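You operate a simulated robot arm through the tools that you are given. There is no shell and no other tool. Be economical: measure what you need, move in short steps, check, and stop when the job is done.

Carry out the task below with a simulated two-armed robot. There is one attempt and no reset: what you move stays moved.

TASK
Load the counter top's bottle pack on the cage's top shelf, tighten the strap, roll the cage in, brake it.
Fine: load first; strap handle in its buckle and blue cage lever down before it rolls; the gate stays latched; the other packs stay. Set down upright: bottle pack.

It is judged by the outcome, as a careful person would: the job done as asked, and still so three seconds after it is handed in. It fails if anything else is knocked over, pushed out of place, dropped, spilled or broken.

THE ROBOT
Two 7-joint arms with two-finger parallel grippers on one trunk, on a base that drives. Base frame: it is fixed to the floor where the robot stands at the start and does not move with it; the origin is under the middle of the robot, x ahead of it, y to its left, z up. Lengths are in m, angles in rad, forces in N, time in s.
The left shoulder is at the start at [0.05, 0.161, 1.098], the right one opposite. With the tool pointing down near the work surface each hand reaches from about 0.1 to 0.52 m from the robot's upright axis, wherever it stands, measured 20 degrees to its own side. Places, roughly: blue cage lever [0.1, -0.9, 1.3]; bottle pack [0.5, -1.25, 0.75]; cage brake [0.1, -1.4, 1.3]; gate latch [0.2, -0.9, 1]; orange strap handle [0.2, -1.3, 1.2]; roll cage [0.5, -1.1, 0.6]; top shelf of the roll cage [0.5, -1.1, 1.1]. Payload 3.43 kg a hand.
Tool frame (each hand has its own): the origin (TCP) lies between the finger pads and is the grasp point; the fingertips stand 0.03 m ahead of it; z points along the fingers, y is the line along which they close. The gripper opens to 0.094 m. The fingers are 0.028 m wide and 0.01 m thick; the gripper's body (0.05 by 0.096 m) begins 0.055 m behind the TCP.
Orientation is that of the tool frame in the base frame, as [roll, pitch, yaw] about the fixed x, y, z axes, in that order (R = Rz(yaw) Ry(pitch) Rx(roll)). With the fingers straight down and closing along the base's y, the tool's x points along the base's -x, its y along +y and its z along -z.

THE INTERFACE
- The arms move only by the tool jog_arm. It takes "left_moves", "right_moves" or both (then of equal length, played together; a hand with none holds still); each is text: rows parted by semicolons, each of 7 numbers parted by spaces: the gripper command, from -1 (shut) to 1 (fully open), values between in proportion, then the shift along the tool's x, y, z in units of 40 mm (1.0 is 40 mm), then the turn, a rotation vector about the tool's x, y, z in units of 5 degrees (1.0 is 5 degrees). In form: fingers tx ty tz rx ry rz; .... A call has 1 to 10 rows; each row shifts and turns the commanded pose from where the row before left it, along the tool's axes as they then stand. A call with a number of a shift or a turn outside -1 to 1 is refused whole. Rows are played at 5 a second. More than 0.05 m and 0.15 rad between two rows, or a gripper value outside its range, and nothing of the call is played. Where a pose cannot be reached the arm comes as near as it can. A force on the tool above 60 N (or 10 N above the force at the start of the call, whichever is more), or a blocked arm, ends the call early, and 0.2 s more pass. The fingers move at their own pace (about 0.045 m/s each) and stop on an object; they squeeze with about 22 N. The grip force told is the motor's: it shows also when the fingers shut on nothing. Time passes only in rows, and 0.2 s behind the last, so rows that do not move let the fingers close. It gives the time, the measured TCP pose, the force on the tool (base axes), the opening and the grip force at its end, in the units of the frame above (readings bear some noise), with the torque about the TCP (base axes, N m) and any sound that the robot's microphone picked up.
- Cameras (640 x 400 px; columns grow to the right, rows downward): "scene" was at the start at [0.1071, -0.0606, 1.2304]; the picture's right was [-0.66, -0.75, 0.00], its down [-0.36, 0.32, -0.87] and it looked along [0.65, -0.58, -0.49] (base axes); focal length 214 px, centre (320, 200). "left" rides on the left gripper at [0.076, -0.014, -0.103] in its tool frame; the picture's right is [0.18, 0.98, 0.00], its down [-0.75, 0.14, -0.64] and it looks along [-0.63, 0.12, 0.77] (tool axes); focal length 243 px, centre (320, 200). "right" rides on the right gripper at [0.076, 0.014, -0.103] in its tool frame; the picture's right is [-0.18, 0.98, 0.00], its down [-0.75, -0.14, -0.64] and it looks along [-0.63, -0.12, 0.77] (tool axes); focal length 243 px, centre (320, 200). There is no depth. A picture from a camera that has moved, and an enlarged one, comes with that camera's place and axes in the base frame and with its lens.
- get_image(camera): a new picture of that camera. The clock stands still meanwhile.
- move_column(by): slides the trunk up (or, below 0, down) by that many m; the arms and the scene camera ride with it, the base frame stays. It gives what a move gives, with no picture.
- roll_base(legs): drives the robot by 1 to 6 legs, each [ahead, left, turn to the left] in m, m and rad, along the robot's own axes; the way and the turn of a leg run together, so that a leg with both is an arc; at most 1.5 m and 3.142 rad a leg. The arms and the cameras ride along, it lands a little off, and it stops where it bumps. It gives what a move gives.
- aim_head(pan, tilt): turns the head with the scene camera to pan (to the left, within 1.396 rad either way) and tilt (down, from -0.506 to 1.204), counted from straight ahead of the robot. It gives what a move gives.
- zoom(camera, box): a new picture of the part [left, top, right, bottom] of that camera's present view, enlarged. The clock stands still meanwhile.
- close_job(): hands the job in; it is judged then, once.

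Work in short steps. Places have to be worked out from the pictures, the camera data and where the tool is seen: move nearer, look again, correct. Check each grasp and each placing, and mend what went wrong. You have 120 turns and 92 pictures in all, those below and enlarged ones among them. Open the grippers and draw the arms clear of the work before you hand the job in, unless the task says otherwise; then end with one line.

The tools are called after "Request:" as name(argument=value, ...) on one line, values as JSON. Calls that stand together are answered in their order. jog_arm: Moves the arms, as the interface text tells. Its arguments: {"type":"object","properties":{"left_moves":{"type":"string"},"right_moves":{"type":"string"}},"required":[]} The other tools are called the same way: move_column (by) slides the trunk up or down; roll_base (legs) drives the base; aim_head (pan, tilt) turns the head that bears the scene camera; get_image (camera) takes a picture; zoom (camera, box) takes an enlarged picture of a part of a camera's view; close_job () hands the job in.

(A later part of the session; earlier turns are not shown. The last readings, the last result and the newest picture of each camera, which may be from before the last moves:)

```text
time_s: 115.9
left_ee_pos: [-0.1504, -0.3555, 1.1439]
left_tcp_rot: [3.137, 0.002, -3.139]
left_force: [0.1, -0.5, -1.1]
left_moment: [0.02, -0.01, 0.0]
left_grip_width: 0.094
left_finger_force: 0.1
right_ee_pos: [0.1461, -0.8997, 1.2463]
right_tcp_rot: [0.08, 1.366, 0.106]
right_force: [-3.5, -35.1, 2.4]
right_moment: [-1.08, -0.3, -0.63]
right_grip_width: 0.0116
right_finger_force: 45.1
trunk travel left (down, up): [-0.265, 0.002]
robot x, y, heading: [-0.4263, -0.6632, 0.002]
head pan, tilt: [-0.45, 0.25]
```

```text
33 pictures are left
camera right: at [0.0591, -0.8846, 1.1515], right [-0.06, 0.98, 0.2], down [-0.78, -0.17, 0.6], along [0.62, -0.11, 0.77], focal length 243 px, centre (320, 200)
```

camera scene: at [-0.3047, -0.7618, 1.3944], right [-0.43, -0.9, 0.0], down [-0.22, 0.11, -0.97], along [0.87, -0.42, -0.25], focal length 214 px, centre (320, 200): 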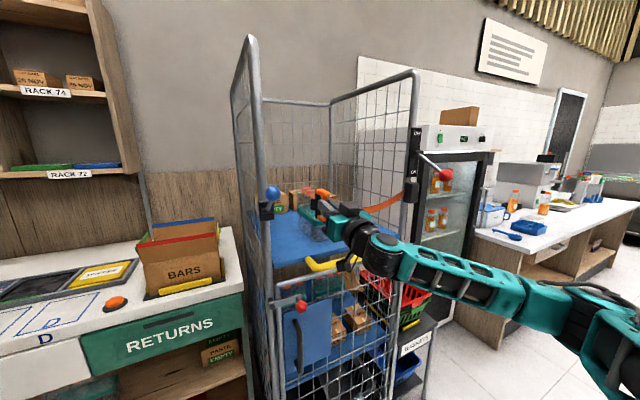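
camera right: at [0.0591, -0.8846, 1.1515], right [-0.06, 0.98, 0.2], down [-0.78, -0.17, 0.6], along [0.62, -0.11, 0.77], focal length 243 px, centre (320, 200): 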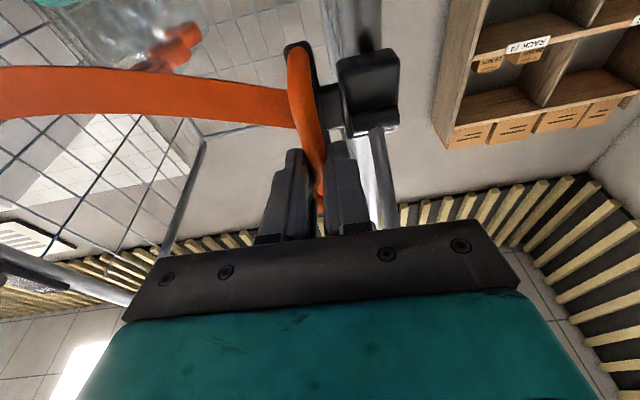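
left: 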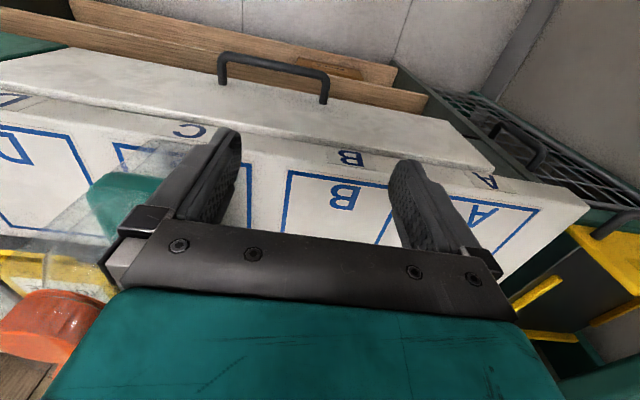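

Contact now with 35 N along -y. Zoom to see how the tongue meets the block.

Request:
zoom(camera="right", box=[270, 30, 420, 150])

Request:
zoom(camera="scene", box=[285, 175, 345, 225])

```text
3.33 times, centred on (345, 90) of right
camera zoom: at [0.0591, -0.8846, 1.1515], right [-0.06, 0.98, 0.2], down [-0.78, -0.17, 0.6], along [0.62, -0.11, 0.77], focal length 809 px, centre (237, 567)
```

zoom: 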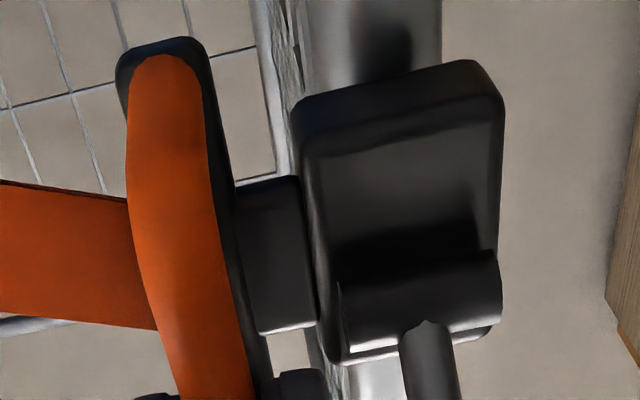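

```text
8.00 times, centred on (315, 200) of scene
camera zoom: at [-0.3047, -0.7077, 1.3942], right [-0.43, -0.9, -0.01], down [-0.22, 0.11, -0.97], along [0.87, -0.42, -0.25], focal length 1716 px, centre (360, 200)
```

zoom: 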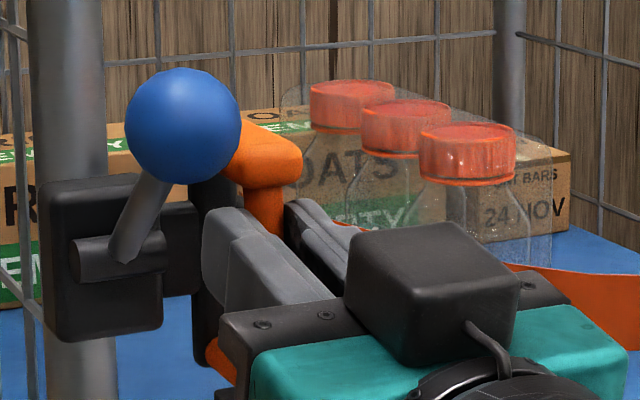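

The tongue sits flush and in line against the block. One slightly firmer push to see if it clicks.

Request:
jog_arm(right_moves="-1 0.003 0.12 0.005 0 0 0;-1 0.003 0.1 0.005 0 0 0;-1 0 0 0 0 0 0;-1 0 0 0 0 0 0")

```text
time_s: 116.9
left_ee_pos: [-0.1522, -0.3588, 1.1451]
left_tcp_rot: [3.133, 0.005, -3.138]
left_force: [0.8, 0.7, -0.4]
left_moment: [-0.04, 0.01, 0.02]
left_grip_width: 0.094
left_finger_force: 0.0
right_ee_pos: [0.1455, -0.8987, 1.2453]
right_tcp_rot: [0.089, 1.366, 0.098]
right_force: [-15.4, -53.1, 0.1]
right_moment: [-1.1, -0.19, -0.99]
right_grip_width: 0.0116
right_finger_force: 45.3
trunk travel left (down, up): [-0.265, 0.002]
robot x, y, heading: [-0.4255, -0.6607, 0.005]
head pan, tilt: [-0.45, 0.25]
```

Hard stop, so it is home. Relax the push, open slightly and retreat, watching that the handle stays.

Request:
jog_arm(right_moves="-1 0 -0.25 0 0 0 0;-1 0 -0.15 0 0 0 0;-0.45 0 0 0 0 0 0;-0.45 0 0 0 0 0 0;-0.45 0 0 0 0 0 0")

Request:
get_image(camera="right")

```text
time_s: 118.1
left_ee_pos: [-0.1511, -0.3511, 1.1414]
left_tcp_rot: [3.141, 0.004, -3.138]
left_force: [0.0, 0.2, -0.1]
left_moment: [0.02, 0.01, -0.01]
left_grip_width: 0.0942
left_finger_force: 0.0
right_ee_pos: [0.1471, -0.8932, 1.2444]
right_tcp_rot: [0.067, 1.371, 0.121]
right_force: [0.1, -1.2, -0.7]
right_moment: [0.0, 0.0, 0.02]
right_grip_width: 0.0266
right_finger_force: 0.8
trunk travel left (down, up): [-0.265, 0.002]
robot x, y, heading: [-0.4264, -0.6629, 0.006]
head pan, tilt: [-0.45, 0.25]
```

```text
30 pictures are left
camera right: at [0.0602, -0.8808, 1.1505], right [-0.09, 0.98, 0.19], down [-0.77, -0.19, 0.61], along [0.63, -0.09, 0.77], focal length 243 px, centre (320, 200)
```

right: 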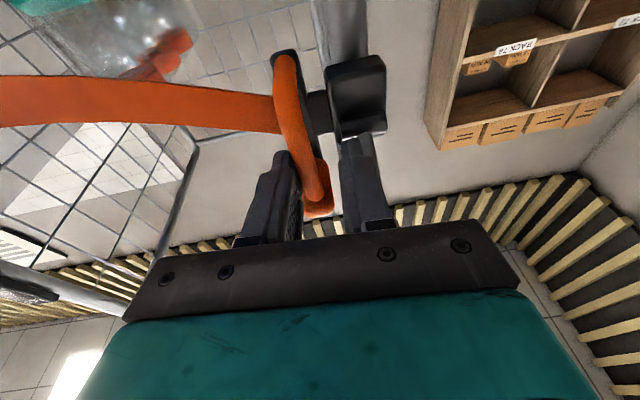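

The handle stays at the block after release. Retreat the hand straight back.

Request:
jog_arm(right_moves="-0.45 0 -0.12 -0.1 0 0 0;-0.45 0 0 -0.8 0 0 0;-0.45 0 0 -0.9 0 0 0;-0.45 0 0 -0.9 0 0 0;-0.45 0 0 0 0 0 0")

Request:
zoom(camera="scene", box=[250, 150, 370, 250])

```text
time_s: 119.3
left_ee_pos: [-0.1494, -0.3515, 1.1416]
left_tcp_rot: [3.141, 0.001, -3.138]
left_force: [0.6, -0.1, 0.7]
left_moment: [-0.01, -0.01, 0.01]
left_grip_width: 0.094
left_finger_force: 0.2
right_ee_pos: [0.038, -0.9038, 1.2236]
right_tcp_rot: [0.063, 1.367, 0.113]
right_force: [0.0, 0.1, 0.1]
right_moment: [0.01, -0.01, 0.01]
right_grip_width: 0.0259
right_finger_force: 0.1
trunk travel left (down, up): [-0.265, 0.002]
robot x, y, heading: [-0.4272, -0.6624, 0.004]
head pan, tilt: [-0.45, 0.25]
```

```text
4.00 times, centred on (310, 200) of scene
camera zoom: at [-0.3034, -0.7015, 1.3943], right [-0.43, -0.9, 0.0], down [-0.22, 0.11, -0.97], along [0.87, -0.42, -0.25], focal length 858 px, centre (360, 200)
```

zoom: 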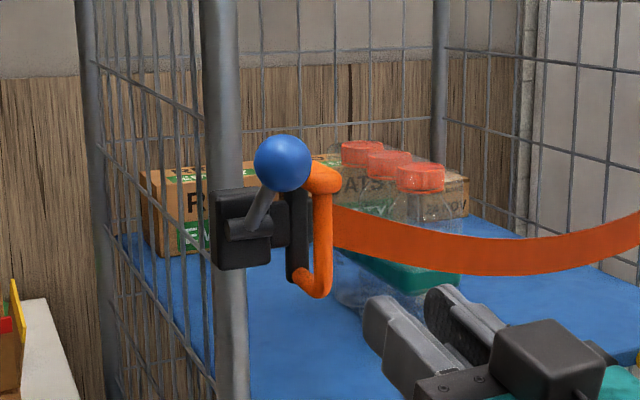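

The strap is across but slack; the blue lever should tension it. I shift the base left, level the hand, close the fingers and bring them above the blue ball.

Request:
roll_base(legs=[[0, 0.14, 0]])

Request:
jog_arm(right_moves="-1 0 -0.5 0 0 1 0;-1 0 -0.5 0 0 1 0;-1 -0.5 -0.5 0 0 1 0;-1 -0.7 -0.5 0 0 0 0;-1 -0.7 -0.3 0 0 0 0;-1 -0.7 0 0 0 0 0;-1 -0.5 0 0 0 0 0;-1 0 0 0 0 0 0")

Request:
get_image(camera="right")

Request:
aim_head(pan=-0.7, tilt=0.2)

Request:
get_image(camera="scene")

```text
time_s: 121.2
left_ee_pos: [-0.1511, -0.2122, 1.1416]
left_tcp_rot: [3.139, 0.003, -3.136]
left_force: [-0.9, 0.9, 0.6]
left_moment: [-0.02, -0.03, 0.02]
left_grip_width: 0.0941
left_finger_force: 0.1
right_ee_pos: [0.0389, -0.7638, 1.2234]
right_tcp_rot: [0.059, 1.367, 0.111]
right_force: [0.3, 0.7, -0.5]
right_moment: [-0.04, -0.01, -0.01]
right_grip_width: 0.0256
right_finger_force: 0.1
trunk travel left (down, up): [-0.265, 0.002]
robot x, y, heading: [-0.4308, -0.5234, 0.005]
head pan, tilt: [-0.45, 0.25]
```

```text
time_s: 123.0
left_ee_pos: [-0.1508, -0.2116, 1.1414]
left_tcp_rot: [3.141, 0.002, -3.134]
left_force: [0.1, -0.1, 0.1]
left_moment: [0.05, -0.01, 0.0]
left_grip_width: 0.0938
left_finger_force: 0.1
right_ee_pos: [0.0413, -0.7844, 1.2239]
right_tcp_rot: [0.107, 1.454, 0.158]
right_force: [-0.3, -1.1, -0.4]
right_moment: [-0.03, -0.02, 0.01]
right_grip_width: 0.0
right_finger_force: 22.1
right hand out of reach, approached as far as the arm can: row 2, 3, 4, 5, 6, 7
trunk travel left (down, up): [-0.265, 0.002]
robot x, y, heading: [-0.4291, -0.5216, 0.008]
head pan, tilt: [-0.45, 0.25]
```

```text
28 pictures are left
camera right: at [-0.0546, -0.7735, 1.1371], right [-0.07, 0.98, 0.2], down [-0.72, -0.19, 0.67], along [0.69, -0.09, 0.71], focal length 243 px, centre (320, 200)
```

right: 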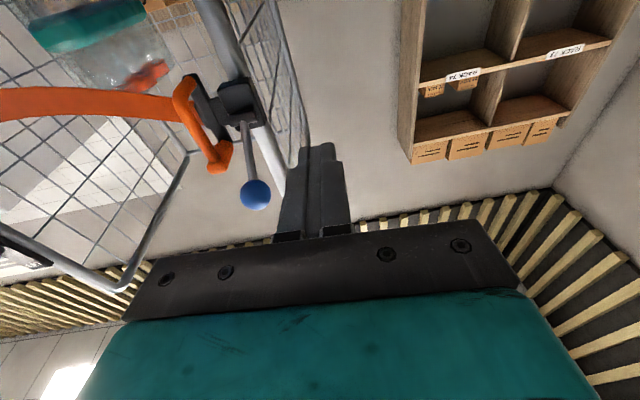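

```text
time_s: 123.8
left_ee_pos: [-0.1516, -0.2127, 1.1417]
left_tcp_rot: [-3.14, 0.001, -3.135]
left_force: [0.3, 0.2, -0.9]
left_moment: [0.0, 0.0, 0.0]
left_grip_width: 0.0941
left_finger_force: 0.2
right_ee_pos: [0.0399, -0.785, 1.2231]
right_tcp_rot: [0.108, 1.455, 0.161]
right_force: [0.5, 0.6, 0.2]
right_moment: [-0.01, 0.01, 0.01]
right_grip_width: 0.0
right_finger_force: 21.6
trunk travel left (down, up): [-0.265, 0.002]
robot x, y, heading: [-0.4289, -0.5271, 0.007]
head pan, tilt: [-0.7, 0.201]
```

```text
27 pictures are left
camera scene: at [-0.3169, -0.5821, 1.3989], right [-0.64, -0.77, 0.0], down [-0.15, 0.13, -0.98], along [0.75, -0.63, -0.2], focal length 214 px, centre (320, 200)
```

scene: 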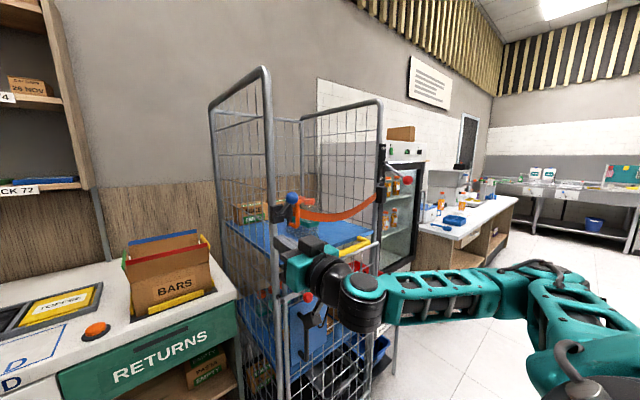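

Raising outboard in the level posture is out of reach. Instead I'll pitch the hand up ~30° from below and grasp the ball, then draw it down.

Request:
jog_arm(right_moves="0.3 0 0 0 0 -1 0;0.3 0 0 0 0 -1 0;0.3 0 0 0 0 -1 0;0.3 0 0 0 0 -1 0;0.3 0 0 0 0 -1 0;0.3 -0.3 0 0 0 0 0;0.3 0 0 0 0 0 0")

Request:
roll_base(legs=[[0, -0.075, 0]])

Request:
get_image(camera="right")

```text
time_s: 125.3
left_ee_pos: [-0.1517, -0.2109, 1.1421]
left_tcp_rot: [-3.141, 0.004, -3.135]
left_force: [0.4, 0.3, 0.5]
left_moment: [0.0, 0.01, -0.02]
left_grip_width: 0.0942
left_finger_force: 0.1
right_ee_pos: [0.0346, -0.7874, 1.2316]
right_tcp_rot: [0.024, 1.019, 0.073]
right_force: [-0.5, 0.6, -0.6]
right_moment: [-0.04, 0.02, 0.01]
right_grip_width: 0.0613
right_finger_force: 0.0
trunk travel left (down, up): [-0.265, 0.002]
robot x, y, heading: [-0.4305, -0.523, 0.003]
head pan, tilt: [-0.7, 0.201]
```

```text
time_s: 126.7
left_ee_pos: [-0.1519, -0.2849, 1.1423]
left_tcp_rot: [-3.141, 0.003, -3.132]
left_force: [-0.2, 0.8, 0.1]
left_moment: [0.0, -0.01, 0.0]
left_grip_width: 0.0939
left_finger_force: 0.0
right_ee_pos: [0.0349, -0.8598, 1.23]
right_tcp_rot: [0.024, 1.017, 0.074]
right_force: [-0.1, -0.9, -0.3]
right_moment: [-0.01, 0.0, -0.01]
right_grip_width: 0.0612
right_finger_force: 0.1
trunk travel left (down, up): [-0.265, 0.002]
robot x, y, heading: [-0.4289, -0.5958, 0.009]
head pan, tilt: [-0.7, 0.201]
```

```text
26 pictures are left
camera right: at [-0.0137, -0.8453, 1.114], right [-0.15, 0.97, 0.17], down [-0.93, -0.2, 0.3], along [0.33, -0.11, 0.94], focal length 243 px, centre (320, 200)
```

right: 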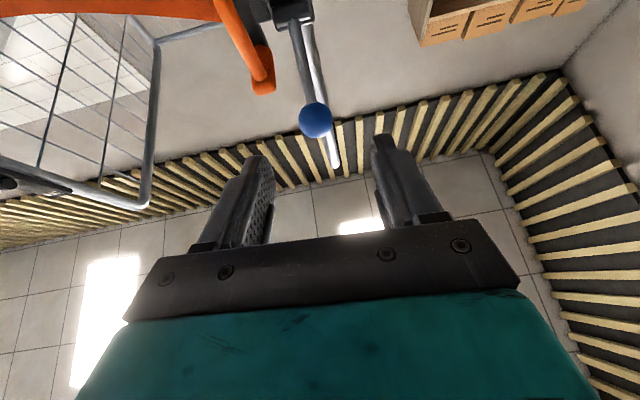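

Ball located at (0.13,-0.860,1.302). Advance ~117 mm along the fingers and close on it.

Request:
jog_arm(right_moves="0.3 -0.08 -0.04 0.95 0 0 0;0.3 -0.08 -0.04 0.95 0 0 0;0.3 -0.08 -0.04 0.9 0 0 0;0.3 0 0 0 0 0 0")

Request:
get_image(camera="right")

Request:
zoom(camera="scene", box=[240, 160, 360, 260])

```text
time_s: 127.7
left_ee_pos: [-0.1504, -0.2849, 1.1428]
left_tcp_rot: [3.141, 0.003, -3.133]
left_force: [-0.5, 0.5, -0.2]
left_moment: [0.0, 0.02, 0.0]
left_grip_width: 0.0939
left_finger_force: 0.0
right_ee_pos: [0.1272, -0.8634, 1.2992]
right_tcp_rot: [0.026, 1.016, 0.075]
right_force: [0.0, -0.3, 1.5]
right_moment: [0.0, -0.01, -0.02]
right_grip_width: 0.0612
right_finger_force: 0.1
trunk travel left (down, up): [-0.265, 0.002]
robot x, y, heading: [-0.4275, -0.597, 0.005]
head pan, tilt: [-0.7, 0.201]
```

```text
25 pictures are left
camera right: at [0.0788, -0.8489, 1.1823], right [-0.15, 0.97, 0.17], down [-0.93, -0.2, 0.3], along [0.33, -0.11, 0.94], focal length 243 px, centre (320, 200)
```

right: 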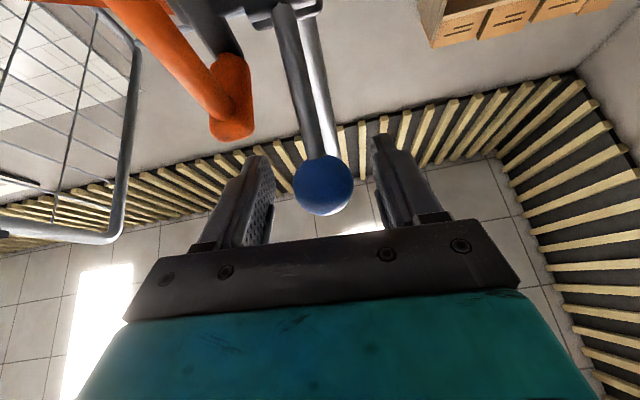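

```text
4.00 times, centred on (300, 210) of scene
camera zoom: at [-0.3166, -0.6551, 1.3989], right [-0.64, -0.77, 0.0], down [-0.15, 0.13, -0.98], along [0.75, -0.62, -0.2], focal length 858 px, centre (400, 160)
```

zoom: 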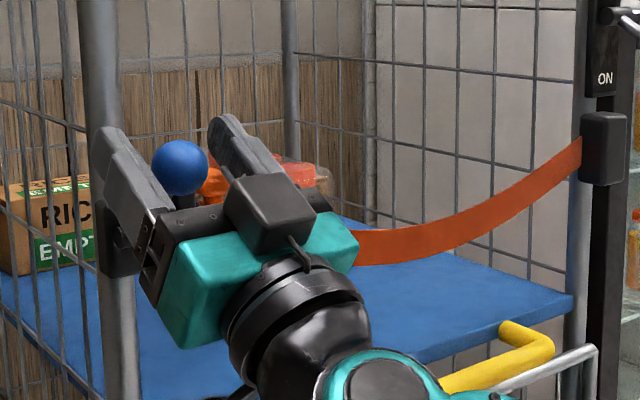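

Ball is between the fingers. Close, then follow the lever's arc down (pivot ≈(0.187,1.247), r≈0.078).

Request:
jog_arm(right_moves="-1 0 0 0 0 0 0;-1 0 0 0 0 0 0;-1 0 0 0 0 0 0;-1 0.12 0 -0.28 0 0 0;-1 0.12 0 -0.28 0 0 0;-1 0.3 0 -0.29 0 0 0;-1 0.3 0 -0.29 0 0 0;-1 0 0 0 0 0 0")

Request:
zoom(camera="scene", box=[240, 160, 360, 260])

```text
time_s: 129.5
left_ee_pos: [-0.1524, -0.2843, 1.1417]
left_tcp_rot: [3.141, 0.002, -3.132]
left_force: [-0.1, -0.7, -0.1]
left_moment: [0.01, 0.0, 0.01]
left_grip_width: 0.0942
left_finger_force: 0.1
right_ee_pos: [0.1035, -0.8614, 1.2473]
right_tcp_rot: [0.024, 1.013, 0.075]
right_force: [5.7, -0.5, 13.7]
right_moment: [0.07, -1.23, -0.01]
right_grip_width: 0.0315
right_finger_force: 44.8
trunk travel left (down, up): [-0.265, 0.002]
robot x, y, heading: [-0.4282, -0.5959, 0.012]
head pan, tilt: [-0.7, 0.201]
```

```text
4.00 times, centred on (300, 210) of scene
camera zoom: at [-0.3168, -0.6544, 1.399], right [-0.64, -0.77, 0.0], down [-0.15, 0.13, -0.98], along [0.75, -0.63, -0.2], focal length 858 px, centre (400, 160)
```

zoom: 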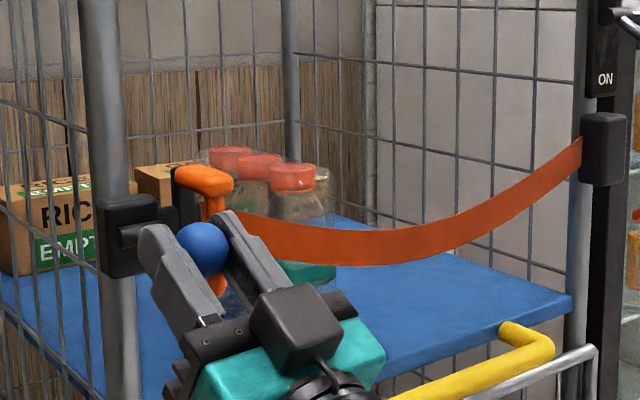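

The lever has followed to horizontal. Continue down the lower half of the arc.

Request:
jog_arm(right_moves="-1 0.4 0 -0.14 0 0 0;-1 0.4 0 -0.14 0 0 0;-1 0.34 0 0.02 0 0 0;-1 0.34 0 0.03 0 0 0;-1 0 0 0 0 0 0")

Request:
zoom(camera="scene", box=[240, 160, 360, 260])

```text
time_s: 130.4
left_ee_pos: [-0.1562, -0.2877, 1.1431]
left_tcp_rot: [3.14, 0.008, -3.136]
left_force: [0.5, -0.5, 0.8]
left_moment: [0.02, -0.01, 0.02]
left_grip_width: 0.0939
left_finger_force: 0.1
right_ee_pos: [0.1134, -0.8617, 1.1958]
right_tcp_rot: [0.026, 1.015, 0.074]
right_force: [-36.5, -4.7, -7.8]
right_moment: [0.18, -1.23, -0.27]
right_grip_width: 0.0318
right_finger_force: 45.1
trunk travel left (down, up): [-0.265, 0.002]
robot x, y, heading: [-0.4293, -0.5983, 0.001]
head pan, tilt: [-0.7, 0.201]
stopped in row 4 (right hand): the force on the tool passed its limit at 77 N (the readings are from after the stop); the commanded pose is now the measured one
```

```text
4.00 times, centred on (300, 210) of scene
camera zoom: at [-0.3237, -0.6571, 1.399], right [-0.64, -0.77, 0.0], down [-0.15, 0.13, -0.98], along [0.75, -0.63, -0.2], focal length 858 px, centre (400, 160)
```

zoom: 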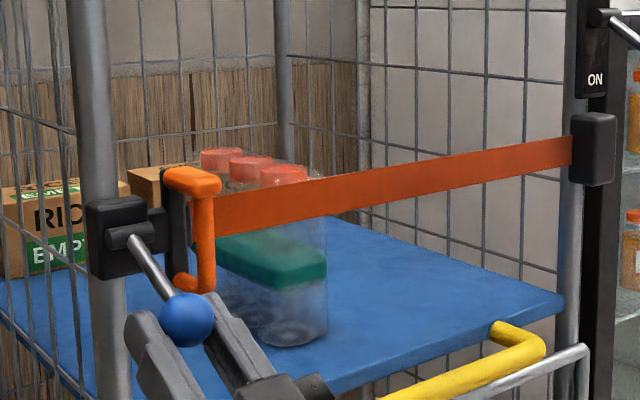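

The strap is now taut and the lever is down. Relax the sideways force and press a touch further to feel the end stop.

Request:
jog_arm(right_moves="-1 0.05 0 -0.12 0 0 0;-1 0.15 0 -0.03 0 0 0;-1 0.15 0 0 0 0 0;-1 0 0 0 0 0 0")

```text
time_s: 131.4
left_ee_pos: [-0.1524, -0.2866, 1.1427]
left_tcp_rot: [3.141, 0.001, -3.135]
left_force: [0.2, 1.3, 0.3]
left_moment: [0.01, -0.03, -0.01]
left_grip_width: 0.0942
left_finger_force: 0.1
right_ee_pos: [0.1234, -0.861, 1.1786]
right_tcp_rot: [0.032, 1.022, 0.076]
right_force: [4.7, -10.5, 10.7]
right_moment: [0.19, -0.52, -0.11]
right_grip_width: 0.0306
right_finger_force: 44.9
trunk travel left (down, up): [-0.265, 0.002]
robot x, y, heading: [-0.4277, -0.5935, 0.002]
head pan, tilt: [-0.7, 0.201]
```

Still moving; follow the arc another ~2 cm.

Request:
jog_arm(right_moves="-1 0.24 0 0.06 0 0 0;-1 0.22 0 0.12 0 0 0;-1 0 0 0 0 0 0")

Request:
zoom(camera="scene", box=[240, 160, 360, 260])

```text
time_s: 132.2
left_ee_pos: [-0.151, -0.2859, 1.1431]
left_tcp_rot: [-3.14, 0.004, -3.135]
left_force: [0.6, -1.0, -0.6]
left_moment: [-0.01, -0.03, 0.01]
left_grip_width: 0.0939
left_finger_force: 0.0
right_ee_pos: [0.1389, -0.8567, 1.1647]
right_tcp_rot: [0.028, 1.024, 0.078]
right_force: [-0.6, 1.4, -1.7]
right_moment: [0.0, -0.01, -0.01]
right_grip_width: 0.0
right_finger_force: 33.0
trunk travel left (down, up): [-0.265, 0.002]
robot x, y, heading: [-0.4277, -0.5975, 0.01]
head pan, tilt: [-0.7, 0.201]
```

```text
4.00 times, centred on (300, 210) of scene
camera zoom: at [-0.3172, -0.6551, 1.3988], right [-0.64, -0.77, 0.0], down [-0.15, 0.13, -0.98], along [0.75, -0.63, -0.2], focal length 858 px, centre (400, 160)
```

zoom: 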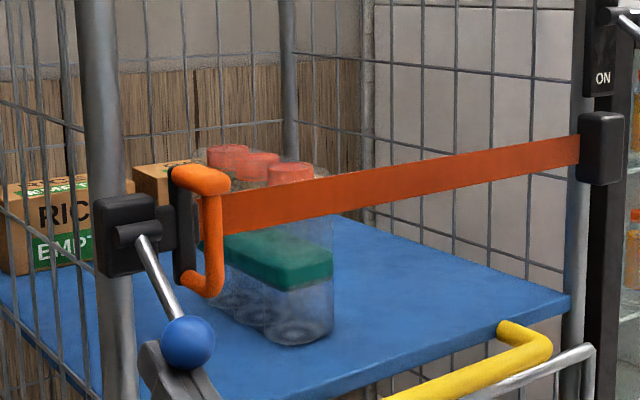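

The fingers slipped off at the lever's end stop; lever down, strap taut. Withdraw the hand.

Request:
jog_arm(right_moves="-1 0.1 0 -0.5 0 0 0;-1 0 0 -0.9 0 0 0;-1 0 0 -0.9 0 0 0;-1 0 0 -0.9 0 0 0;-1 0 0 0 0 0 0")

Request:
zoom(camera="scene", box=[230, 140, 410, 290])

```text
time_s: 133.4
left_ee_pos: [-0.1515, -0.2848, 1.1427]
left_tcp_rot: [-3.141, 0.0, -3.134]
left_force: [0.2, 0.4, 0.2]
left_moment: [0.01, -0.01, -0.02]
left_grip_width: 0.094
left_finger_force: 0.1
right_ee_pos: [0.0311, -0.861, 1.0958]
right_tcp_rot: [0.025, 1.022, 0.074]
right_force: [0.2, 0.5, -0.4]
right_moment: [0.0, 0.0, -0.01]
right_grip_width: 0.0
right_finger_force: 33.0
trunk travel left (down, up): [-0.265, 0.002]
robot x, y, heading: [-0.4293, -0.5954, 0.007]
head pan, tilt: [-0.7, 0.201]
```

```text
2.67 times, centred on (320, 215) of scene
camera zoom: at [-0.3171, -0.6553, 1.3989], right [-0.64, -0.77, 0.0], down [-0.15, 0.13, -0.98], along [0.75, -0.63, -0.2], focal length 572 px, centre (320, 160)
```

zoom: 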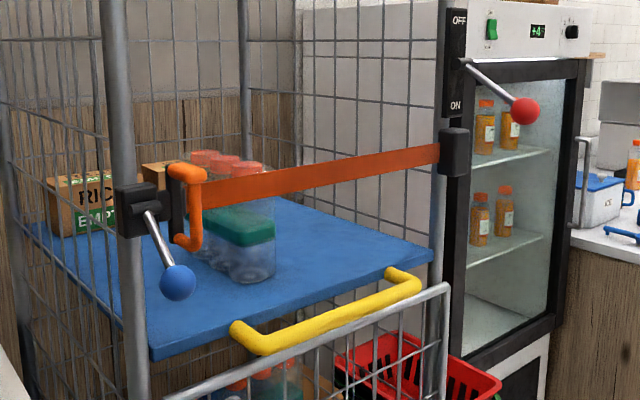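

Strap taut, lever down, gate latched. I'll push the cage by its yellow bar with the left hand (pointing down, fingers across the bar). Position the left hand and drive right.

Request:
jog_arm(left_moves="1 -0.6 -0.5 0.4 0 0 0;1 -0.6 -0.5 0.4 0 0 0;1 -0.6 -0.5 0.4 0 0 0;1 -0.6 -0.5 0.4 0 0 0;1 -0.6 -0.5 0.3 0 0 0;1 0 0 0 0 0 0")

Request:
roll_base(legs=[[0, -0.7, -0.005]])

Request:
aim_head(pan=0.1, tilt=0.6)

Request:
get_image(camera="scene")

```text
time_s: 134.8
left_ee_pos: [-0.0298, -0.3827, 1.0674]
left_tcp_rot: [-3.141, 0.002, -3.135]
left_force: [0.1, 0.1, 0.7]
left_moment: [-0.02, 0.0, 0.05]
left_grip_width: 0.0939
left_finger_force: 0.0
right_ee_pos: [0.0313, -0.8601, 1.0951]
right_tcp_rot: [0.024, 1.023, 0.074]
right_force: [-0.6, 0.3, -0.2]
right_moment: [0.0, 0.01, -0.02]
right_grip_width: 0.0
right_finger_force: 33.3
trunk travel left (down, up): [-0.265, 0.002]
robot x, y, heading: [-0.4247, -0.598, 0.006]
head pan, tilt: [-0.7, 0.201]
```

```text
time_s: 141.5
left_ee_pos: [-0.0247, -1.0932, 1.067]
left_tcp_rot: [3.141, 0.003, -3.133]
left_force: [-0.2, -0.1, 0.3]
left_moment: [-0.02, 0.0, -0.07]
left_grip_width: 0.0941
left_finger_force: 0.2
right_ee_pos: [0.0365, -1.5706, 1.094]
right_tcp_rot: [0.027, 1.022, 0.077]
right_force: [0.0, 0.0, 0.2]
right_moment: [-0.05, 0.0, 0.01]
right_grip_width: 0.0
right_finger_force: 33.5
trunk travel left (down, up): [-0.265, 0.002]
robot x, y, heading: [-0.4257, -1.3053, 0.003]
head pan, tilt: [-0.7, 0.201]
```

```text
time_s: 142.6
left_ee_pos: [-0.025, -1.0928, 1.0666]
left_tcp_rot: [-3.141, 0.002, -3.135]
left_force: [0.3, 0.0, 0.2]
left_moment: [0.04, -0.03, 0.02]
left_grip_width: 0.0941
left_finger_force: 0.0
right_ee_pos: [0.0366, -1.5704, 1.0951]
right_tcp_rot: [0.026, 1.023, 0.076]
right_force: [0.1, -0.6, 0.2]
right_moment: [0.0, -0.02, 0.02]
right_grip_width: 0.0002
right_finger_force: 33.1
trunk travel left (down, up): [-0.265, 0.002]
robot x, y, heading: [-0.4215, -1.3062, 0.004]
head pan, tilt: [0.099, 0.6]
```

```text
19 pictures are left
camera scene: at [-0.2962, -1.2965, 1.3621], right [0.11, -0.99, 0.0], down [-0.56, -0.06, -0.83], along [0.82, 0.09, -0.56], focal length 214 px, centre (320, 200)
```

scene: 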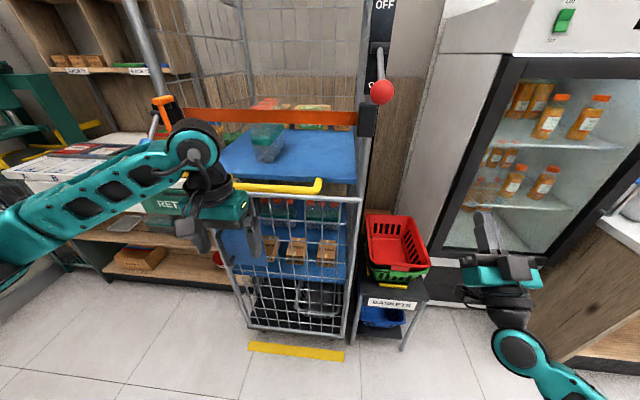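

The left hand is aligned with the bar's middle (y≈-1.09). Drive forward until it is just short of the bar.

Request:
roll_base(legs=[[0.14, 0, 0]])

Request:
zoom(camera="scene", box=[140, 80, 400, 280])

```text
time_s: 143.9
left_ee_pos: [0.1159, -1.092, 1.0667]
left_tcp_rot: [-3.141, 0.003, -3.133]
left_force: [0.9, -0.2, -0.6]
left_moment: [-0.01, 0.05, 0.02]
left_grip_width: 0.0939
left_finger_force: 0.1
right_ee_pos: [0.1777, -1.5686, 1.0957]
right_tcp_rot: [0.027, 1.023, 0.075]
right_force: [-0.1, -0.1, -0.4]
right_moment: [-0.02, 0.02, -0.02]
right_grip_width: 0.0
right_finger_force: 32.8
trunk travel left (down, up): [-0.265, 0.002]
robot x, y, heading: [-0.2836, -1.3051, 0.013]
head pan, tilt: [0.099, 0.6]
```

```text
2.00 times, centred on (270, 180) of scene
camera zoom: at [-0.1552, -1.2954, 1.362], right [0.11, -0.99, 0.0], down [-0.56, -0.06, -0.82], along [0.82, 0.09, -0.57], focal length 429 px, centre (420, 240)
```

zoom: 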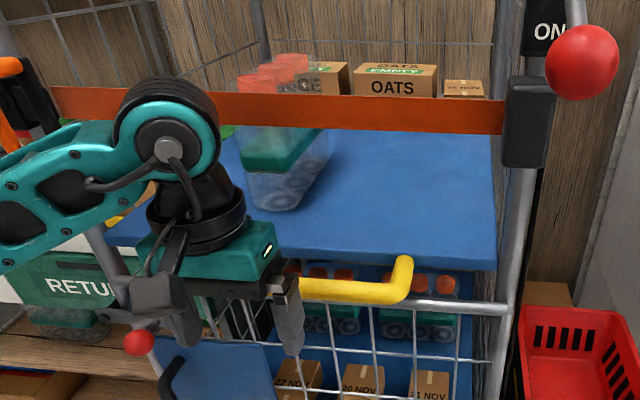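

Push forward in 1 cm rows and read the force — this also tells whether the brake is off.

Request:
jog_arm(left_moves="1 -0.25 0 0 0 0 0;1 -0.25 0 0 0 0 0;1 -0.25 0 0 0 0 0;1 -0.25 0 0 0 0 0;1 -0.25 0 0 0 0 0;1 -0.25 0 0 0 0 0;1 0 0 0 0 0 0")

Request:
zoom(camera="scene", box=[140, 80, 400, 280])

```text
time_s: 145.1
left_ee_pos: [0.1444, -1.0924, 1.0665]
left_tcp_rot: [3.136, -0.027, 3.141]
left_force: [-30.1, -0.2, 14.3]
left_moment: [1.07, -0.28, 1.24]
left_grip_width: 0.0935
left_finger_force: 0.0
right_ee_pos: [0.1717, -1.569, 1.0979]
right_tcp_rot: [0.027, 1.016, 0.08]
right_force: [0.3, -0.3, -0.5]
right_moment: [0.0, 0.0, -0.03]
right_grip_width: 0.0
right_finger_force: 33.2
trunk travel left (down, up): [-0.265, 0.002]
robot x, y, heading: [-0.2882, -1.3055, 0.012]
head pan, tilt: [0.099, 0.6]
stopped in row 5 (left hand): the force on the tool passed its limit at 69 N (the readings are from after the stop); the commanded pose is now the measured one
```

```text
2.00 times, centred on (270, 180) of scene
camera zoom: at [-0.163, -1.2962, 1.3631], right [0.11, -0.99, 0.0], down [-0.56, -0.06, -0.83], along [0.82, 0.09, -0.56], focal length 429 px, centre (420, 240)
```

zoom: 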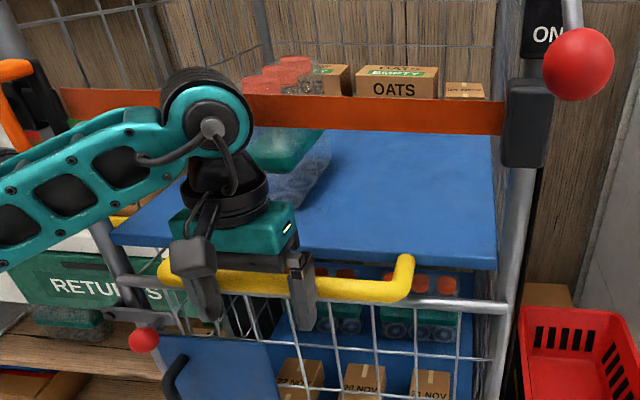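

The cage didn't move at 69 N, so the brake is evidently ON now (lever down toward ON). I must lift it to OFF first. Back off, line the right hand up below the brake ball and pitch it up steeper.

Request:
roll_base(legs=[[-0.13, 0, -0.01], [0, 0.215, 0]])

Request:
jog_arm(right_moves="0.2 0 0 0 0 -1 0;0.2 0 0 0 0 -1 0;0.2 0 0 0 0 -1 0;0.2 0 0 0 0 -1 0;0.2 -0.5 0 0.5 0 0 0;0.2 -0.5 0 0.5 0 0 0;0.2 -0.5 0 0.5 0 0 0;0.2 0 0 0 0 0 0")

Request:
get_image(camera="right")

```text
time_s: 148.5
left_ee_pos: [0.0219, -0.8785, 1.0636]
left_tcp_rot: [-3.14, -0.024, 3.138]
left_force: [0.1, -0.4, -0.1]
left_moment: [-0.02, -0.02, 0.01]
left_grip_width: 0.0939
left_finger_force: 0.1
right_ee_pos: [0.0437, -1.3537, 1.0969]
right_tcp_rot: [0.025, 1.024, 0.073]
right_force: [0.2, -0.2, 0.1]
right_moment: [-0.01, -0.01, 0.02]
right_grip_width: 0.0
right_finger_force: 32.9
trunk travel left (down, up): [-0.265, 0.002]
robot x, y, heading: [-0.4144, -1.0832, 0.006]
head pan, tilt: [0.099, 0.6]
```

```text
time_s: 150.3
left_ee_pos: [0.0228, -0.8783, 1.0635]
left_tcp_rot: [-3.141, -0.025, 3.136]
left_force: [0.6, -0.7, -0.5]
left_moment: [0.01, 0.02, -0.01]
left_grip_width: 0.094
left_finger_force: 0.0
right_ee_pos: [0.0349, -1.355, 1.1806]
right_tcp_rot: [0.015, 0.674, 0.062]
right_force: [0.7, 0.5, 0.1]
right_moment: [-0.01, -0.02, 0.05]
right_grip_width: 0.0563
right_finger_force: 0.0
trunk travel left (down, up): [-0.265, 0.002]
robot x, y, heading: [-0.4142, -1.0896, 0.002]
head pan, tilt: [0.099, 0.6]
```

```text
16 pictures are left
camera right: at [0.0282, -1.3384, 1.0541], right [-0.19, 0.97, 0.13], down [-0.98, -0.19, -0.03], along [-0.01, -0.13, 0.99], focal length 243 px, centre (320, 200)
```

right: 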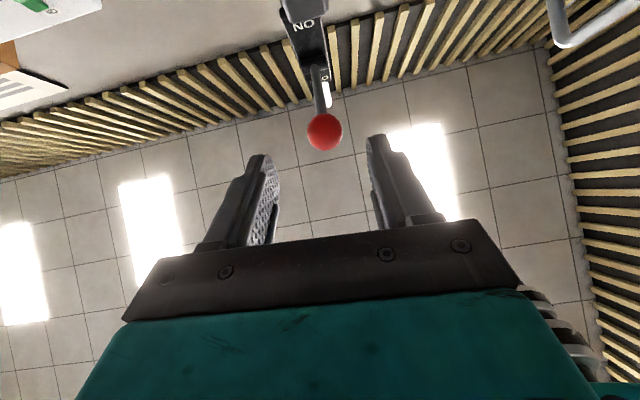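

Ball at (0.095,-1.354,1.311). Move up to straddle it and close.

Request:
jog_arm(right_moves="0.2 -0.22 0 0.86 0 0 0;0.2 -0.22 0 0.86 0 0 0;0.2 -0.22 0 0.86 0 0 0;0.2 -0.22 0 0.8 0 0 0;0.2 0 0 0 0 0 0;-1 0 0 0 0 0 0;-1 0 0 0 0 0 0;-1 0 0 0 0 0 0;-1 0 0 0 0 0 0")

Request:
get_image(camera="right")

```text
time_s: 152.3
left_ee_pos: [0.0235, -0.8793, 1.0647]
left_tcp_rot: [3.141, -0.027, 3.136]
left_force: [0.8, 0.2, -0.3]
left_moment: [0.01, 0.0, -0.01]
left_grip_width: 0.094
left_finger_force: 0.0
right_ee_pos: [0.0908, -1.3547, 1.3076]
right_tcp_rot: [0.019, 0.674, 0.063]
right_force: [2.4, -9.0, 0.8]
right_moment: [0.09, 0.38, -0.28]
right_grip_width: 0.0377
right_finger_force: 45.1
trunk travel left (down, up): [-0.265, 0.002]
robot x, y, heading: [-0.4149, -1.0868, 0.0]
head pan, tilt: [0.099, 0.6]
```

```text
15 pictures are left
camera right: at [0.0838, -1.3378, 1.1799], right [-0.19, 0.97, 0.13], down [-0.98, -0.19, -0.03], along [-0.01, -0.13, 0.99], focal length 243 px, centre (320, 200)
```

right: 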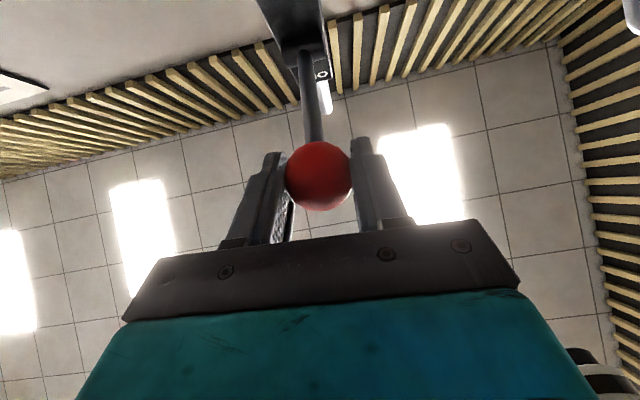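

Ball gripped. Lift along the arc toward OFF.

Request:
jog_arm(right_moves="-1 -0.42 0 0.27 0 0 0;-1 -0.42 0 0.27 0 0 0;-1 -0.31 0 0.39 0 0 0;-1 0 0 0 0 0 0")

```text
time_s: 153.3
left_ee_pos: [0.0236, -0.8788, 1.0625]
left_tcp_rot: [3.138, -0.026, 3.135]
left_force: [0.0, -0.2, 0.7]
left_moment: [0.01, -0.03, -0.01]
left_grip_width: 0.0939
left_finger_force: 0.0
right_ee_pos: [0.0784, -1.3539, 1.3647]
right_tcp_rot: [0.019, 0.677, 0.067]
right_force: [0.3, 1.9, -10.1]
right_moment: [-0.15, 1.16, 0.23]
right_grip_width: 0.0374
right_finger_force: 44.3
trunk travel left (down, up): [-0.265, 0.002]
robot x, y, heading: [-0.413, -1.0876, 0.007]
head pan, tilt: [0.099, 0.6]
```

Moves with little resistance (10 N). Continue up.

Request:
jog_arm(right_moves="-1 -0.31 0 0.39 0 0 0;-1 -0.17 0 0.47 0 0 0;-1 -0.17 0 0.47 0 0 0;-1 0 0 0 0 0 0")

Request:
aim_head(pan=-0.4, tilt=0.2)

Request:
get_image(camera="scene")

```text
time_s: 154.3
left_ee_pos: [0.0224, -0.8775, 1.0625]
left_tcp_rot: [-3.141, -0.026, 3.137]
left_force: [-1.0, 0.0, -0.5]
left_moment: [-0.02, 0.02, -0.02]
left_grip_width: 0.0938
left_finger_force: 0.1
right_ee_pos: [0.0923, -1.3546, 1.4231]
right_tcp_rot: [0.018, 0.674, 0.063]
right_force: [-1.4, 4.1, -6.6]
right_moment: [0.0, 0.94, 0.01]
right_grip_width: 0.0374
right_finger_force: 44.9
trunk travel left (down, up): [-0.265, 0.002]
robot x, y, heading: [-0.4147, -1.0841, 0.008]
head pan, tilt: [0.099, 0.6]
```

```text
time_s: 155.3
left_ee_pos: [0.0225, -0.8771, 1.0631]
left_tcp_rot: [-3.14, -0.026, 3.136]
left_force: [0.0, 0.7, -0.6]
left_moment: [0.01, 0.03, 0.0]
left_grip_width: 0.0938
left_finger_force: 0.1
right_ee_pos: [0.0929, -1.3541, 1.4223]
right_tcp_rot: [0.014, 0.672, 0.064]
right_force: [4.8, 2.9, 2.0]
right_moment: [0.11, -0.2, 0.19]
right_grip_width: 0.0373
right_finger_force: 45.3
trunk travel left (down, up): [-0.265, 0.002]
robot x, y, heading: [-0.4122, -1.087, 0.006]
head pan, tilt: [-0.4, 0.201]
```

```text
14 pictures are left
camera scene: at [-0.2891, -1.1234, 1.3988], right [-0.38, -0.92, 0.0], down [-0.19, 0.08, -0.98], along [0.9, -0.38, -0.2], focal length 214 px, centre (320, 200)
```

scene: 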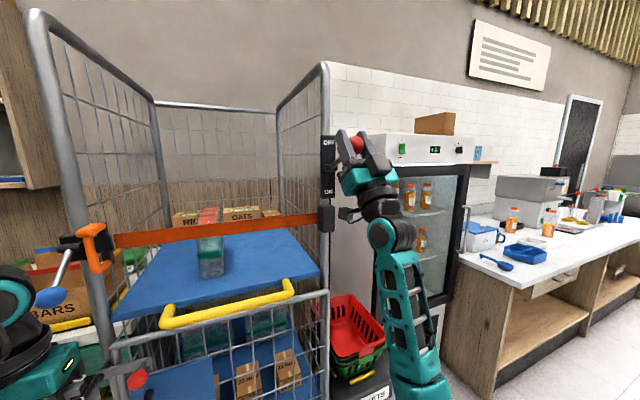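

Brake lever is up; go slightly further until the stop is felt.

Request:
jog_arm(right_moves="-1 -0.02 0 0.25 0 0 0;-1 0.05 0 0.25 0 0 0;-1 0 0 0 0 0 0")

```text
time_s: 156.1
left_ee_pos: [0.0237, -0.8789, 1.062]
left_tcp_rot: [3.141, -0.027, 3.135]
left_force: [-0.1, 0.2, 0.3]
left_moment: [0.01, 0.0, 0.0]
left_grip_width: 0.0936
left_finger_force: 0.0
right_ee_pos: [0.1084, -1.3547, 1.4352]
right_tcp_rot: [0.018, 0.679, 0.066]
right_force: [1.9, 2.4, -18.4]
right_moment: [0.14, -1.14, -0.14]
right_grip_width: 0.0372
right_finger_force: 44.9
trunk travel left (down, up): [-0.265, 0.002]
robot x, y, heading: [-0.413, -1.0894, 0.001]
head pan, tilt: [-0.4, 0.201]
```

At the upper stop (OFF). Release, withdraw down-back, and return the left hand to the push bar.

Request:
jog_arm(right_moves="0.2 0 0 0 0 0 0;0.2 0 0 0 0 0 0;0.2 0 0 -0.9 0 0 0;0.2 0 0 -0.9 0 0 0;0.2 0 0 -0.9 0 0 0;0.2 0.3 0 -0.9 0 0 0;0.2 0.4 0 -0.8 0 0 0;0.2 0 0 0 0 0 0")

Request:
roll_base(legs=[[0, -0.215, 0], [0.11, 0, 0]])

Request:
aim_head(pan=0.1, tilt=0.45)

Request:
get_image(camera="scene")

```text
time_s: 157.9
left_ee_pos: [0.0225, -0.8769, 1.0639]
left_tcp_rot: [3.141, -0.023, 3.135]
left_force: [-0.3, -1.0, 0.8]
left_moment: [-0.01, 0.01, -0.02]
left_grip_width: 0.0943
left_finger_force: 0.0
right_ee_pos: [0.0173, -1.3586, 1.284]
right_tcp_rot: [0.015, 0.673, 0.063]
right_force: [0.4, 0.5, 0.4]
right_moment: [-0.01, 0.02, 0.01]
right_grip_width: 0.0565
right_finger_force: 0.1
trunk travel left (down, up): [-0.265, 0.002]
robot x, y, heading: [-0.4158, -1.0843, 0.007]
head pan, tilt: [-0.4, 0.201]
```

```text
time_s: 161.2
left_ee_pos: [0.133, -1.0971, 1.0622]
left_tcp_rot: [3.141, -0.027, 3.132]
left_force: [0.2, 0.5, 0.8]
left_moment: [-0.01, 0.0, -0.02]
left_grip_width: 0.094
left_finger_force: 0.0
right_ee_pos: [0.1263, -1.5781, 1.2835]
right_tcp_rot: [0.017, 0.675, 0.058]
right_force: [-0.3, 0.2, -0.9]
right_moment: [0.01, -0.05, -0.04]
right_grip_width: 0.0564
right_finger_force: 0.0
trunk travel left (down, up): [-0.265, 0.002]
robot x, y, heading: [-0.3055, -1.3075, 0.006]
head pan, tilt: [-0.4, 0.201]
```

```text
time_s: 162.1
left_ee_pos: [0.1322, -1.098, 1.0634]
left_tcp_rot: [-3.141, -0.023, 3.133]
left_force: [-0.6, 0.6, -0.4]
left_moment: [0.02, -0.02, 0.02]
left_grip_width: 0.0942
left_finger_force: 0.0
right_ee_pos: [0.1253, -1.5778, 1.2837]
right_tcp_rot: [0.018, 0.673, 0.058]
right_force: [0.4, 0.4, -0.1]
right_moment: [0.02, -0.01, -0.02]
right_grip_width: 0.0565
right_finger_force: 0.0
trunk travel left (down, up): [-0.265, 0.002]
robot x, y, heading: [-0.3069, -1.3043, 0.001]
head pan, tilt: [0.099, 0.45]
```

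```text
13 pictures are left
camera scene: at [-0.1758, -1.2977, 1.3757], right [0.1, -0.99, 0.0], down [-0.43, -0.04, -0.9], along [0.9, 0.09, -0.43], focal length 214 px, centre (320, 200)
```

scene: 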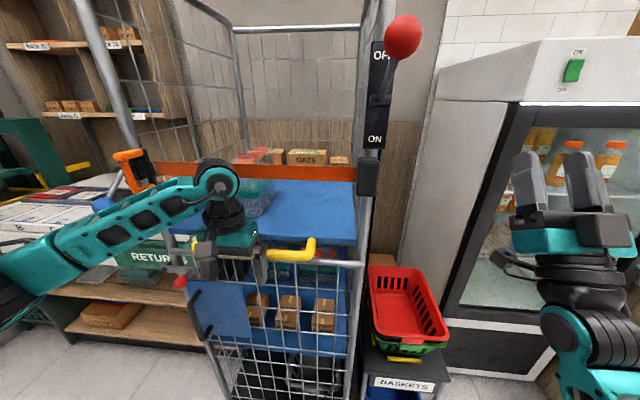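

Brake lever now up (OFF). Push on the bar again.

Request:
jog_arm(left_moves="1 -0.25 0 0 0 0 0;1 -0.25 0 0 0 0 0;1 -0.25 0 0 0 0 0;1 -0.25 0 0 0 0 0;1 -0.25 0 0 0 0 0;1 -0.25 0 0 0 0 0;1 0 0 0 0 0 0")

```text
time_s: 163.7
left_ee_pos: [0.1916, -1.0991, 1.064]
left_tcp_rot: [-3.141, -0.022, 3.132]
left_force: [-0.7, -0.6, 1.2]
left_moment: [0.0, -0.01, 0.0]
left_grip_width: 0.0939
left_finger_force: 0.0
right_ee_pos: [0.1241, -1.5776, 1.2837]
right_tcp_rot: [0.018, 0.673, 0.061]
right_force: [0.4, -0.3, -0.3]
right_moment: [-0.01, -0.02, -0.01]
right_grip_width: 0.0565
right_finger_force: 0.1
trunk travel left (down, up): [-0.265, 0.002]
robot x, y, heading: [-0.3041, -1.3064, 0.002]
head pan, tilt: [0.099, 0.45]
```

The cage rolls freely now (~45 mm so far). The arm is near full reach, so push on by short base moves.

Request:
roll_base(legs=[[0.05, 0, 0]])

Request:
get_image(camera="scene")

```text
time_s: 164.7
left_ee_pos: [0.2442, -1.0988, 1.0628]
left_tcp_rot: [-3.141, -0.026, 3.131]
left_force: [-0.1, 0.4, 0.4]
left_moment: [0.0, 0.01, 0.0]
left_grip_width: 0.0942
left_finger_force: 0.1
right_ee_pos: [0.1776, -1.5778, 1.2838]
right_tcp_rot: [0.017, 0.675, 0.058]
right_force: [0.9, -0.4, -0.2]
right_moment: [0.02, -0.06, 0.0]
right_grip_width: 0.0562
right_finger_force: 0.1
trunk travel left (down, up): [-0.265, 0.002]
robot x, y, heading: [-0.2541, -1.3065, -0.003]
head pan, tilt: [0.099, 0.45]
```

```text
12 pictures are left
camera scene: at [-0.1243, -1.2976, 1.3754], right [0.1, -0.99, 0.0], down [-0.43, -0.04, -0.9], along [0.9, 0.09, -0.44], focal length 214 px, centre (320, 200)
```

scene: 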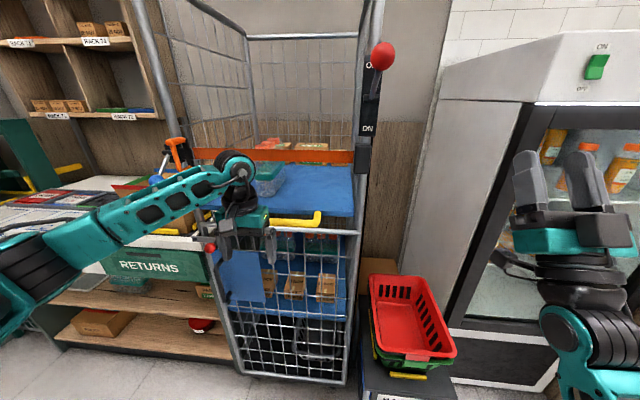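

The cage seems to have coasted on inward (bar now ≈x 0.36). Follow up to touch it and check it is fully in.

Request:
roll_base(legs=[[0.06, 0, 0]])

Request:
aim_head(pan=0.3, tilt=0.5)

Request:
get_image(camera="scene")

```text
time_s: 165.6
left_ee_pos: [0.3013, -1.098, 1.0628]
left_tcp_rot: [3.141, -0.026, 3.133]
left_force: [0.2, 0.2, 0.0]
left_moment: [0.02, 0.03, 0.01]
left_grip_width: 0.0941
left_finger_force: 0.1
right_ee_pos: [0.2361, -1.5778, 1.2827]
right_tcp_rot: [0.018, 0.673, 0.062]
right_force: [0.5, 0.4, -0.8]
right_moment: [0.02, -0.02, 0.04]
right_grip_width: 0.0564
right_finger_force: 0.1
trunk travel left (down, up): [-0.265, 0.002]
robot x, y, heading: [-0.1946, -1.3068, -0.001]
head pan, tilt: [0.099, 0.45]
```

```text
time_s: 166.3
left_ee_pos: [0.3013, -1.0988, 1.0629]
left_tcp_rot: [-3.141, -0.022, 3.133]
left_force: [-0.2, -0.6, -1.1]
left_moment: [0.02, 0.0, -0.01]
left_grip_width: 0.0938
left_finger_force: 0.0
right_ee_pos: [0.2348, -1.5781, 1.283]
right_tcp_rot: [0.017, 0.673, 0.061]
right_force: [0.2, 0.3, 0.6]
right_moment: [-0.01, 0.01, -0.01]
right_grip_width: 0.0563
right_finger_force: 0.0
trunk travel left (down, up): [-0.265, 0.002]
robot x, y, heading: [-0.1961, -1.3084, 0.003]
head pan, tilt: [0.3, 0.499]
```

```text
11 pictures are left
camera scene: at [-0.0714, -1.2797, 1.3712], right [0.3, -0.95, 0.0], down [-0.46, -0.14, -0.88], along [0.84, 0.26, -0.48], focal length 214 px, centre (320, 200)
```

scene: 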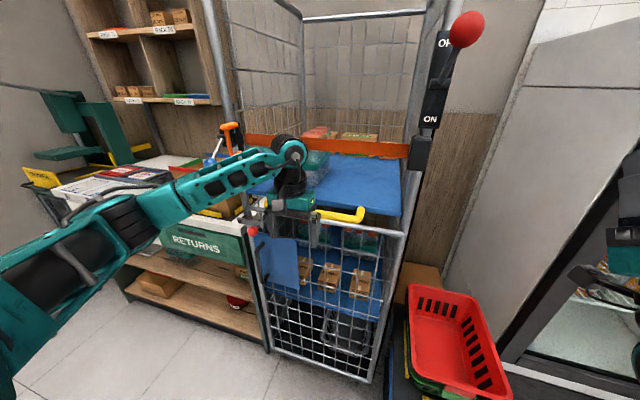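

No contact yet; the cage front now looks about flush with the counter. Approach a little more to test for a stop.

Request:
roll_base(legs=[[0.07, 0, 0]])

Request:
zoom(camera="scene", box=[180, 100, 460, 380])

```text
time_s: 167.4
left_ee_pos: [0.3738, -1.0991, 1.0641]
left_tcp_rot: [3.141, -0.022, 3.128]
left_force: [-0.2, 0.6, -0.2]
left_moment: [0.0, 0.02, 0.03]
left_grip_width: 0.0938
left_finger_force: 0.1
right_ee_pos: [0.3055, -1.579, 1.2842]
right_tcp_rot: [0.019, 0.674, 0.059]
right_force: [0.1, -0.1, 0.4]
right_moment: [0.02, -0.01, 0.0]
right_grip_width: 0.0562
right_finger_force: 0.0
trunk travel left (down, up): [-0.265, 0.002]
robot x, y, heading: [-0.1251, -1.3043, 0.002]
head pan, tilt: [0.3, 0.499]
```

```text
1.43 times, centred on (320, 240) of scene
camera zoom: at [0.0009, -1.2798, 1.3712], right [0.3, -0.96, 0.0], down [-0.46, -0.14, -0.88], along [0.84, 0.26, -0.48], focal length 306 px, centre (320, 143)
```

zoom: 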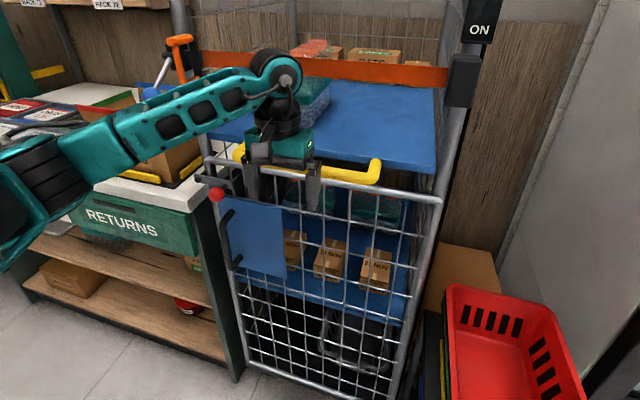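

Request:
roll_base(legs=[[0.05, 0, 0]])

```text
time_s: 168.3
left_ee_pos: [0.4183, -1.0993, 1.0638]
left_tcp_rot: [3.139, -0.027, 3.13]
left_force: [-33.4, -1.3, -7.1]
left_moment: [-0.38, -0.02, 1.93]
left_grip_width: 0.0935
left_finger_force: 0.0
right_ee_pos: [0.3506, -1.5789, 1.2853]
right_tcp_rot: [0.017, 0.669, 0.058]
right_force: [-0.2, -0.6, 0.2]
right_moment: [0.01, 0.02, 0.02]
right_grip_width: 0.0566
right_finger_force: 0.1
trunk travel left (down, up): [-0.265, 0.002]
robot x, y, heading: [-0.0751, -1.3067, 0.002]
head pan, tilt: [0.3, 0.499]
```

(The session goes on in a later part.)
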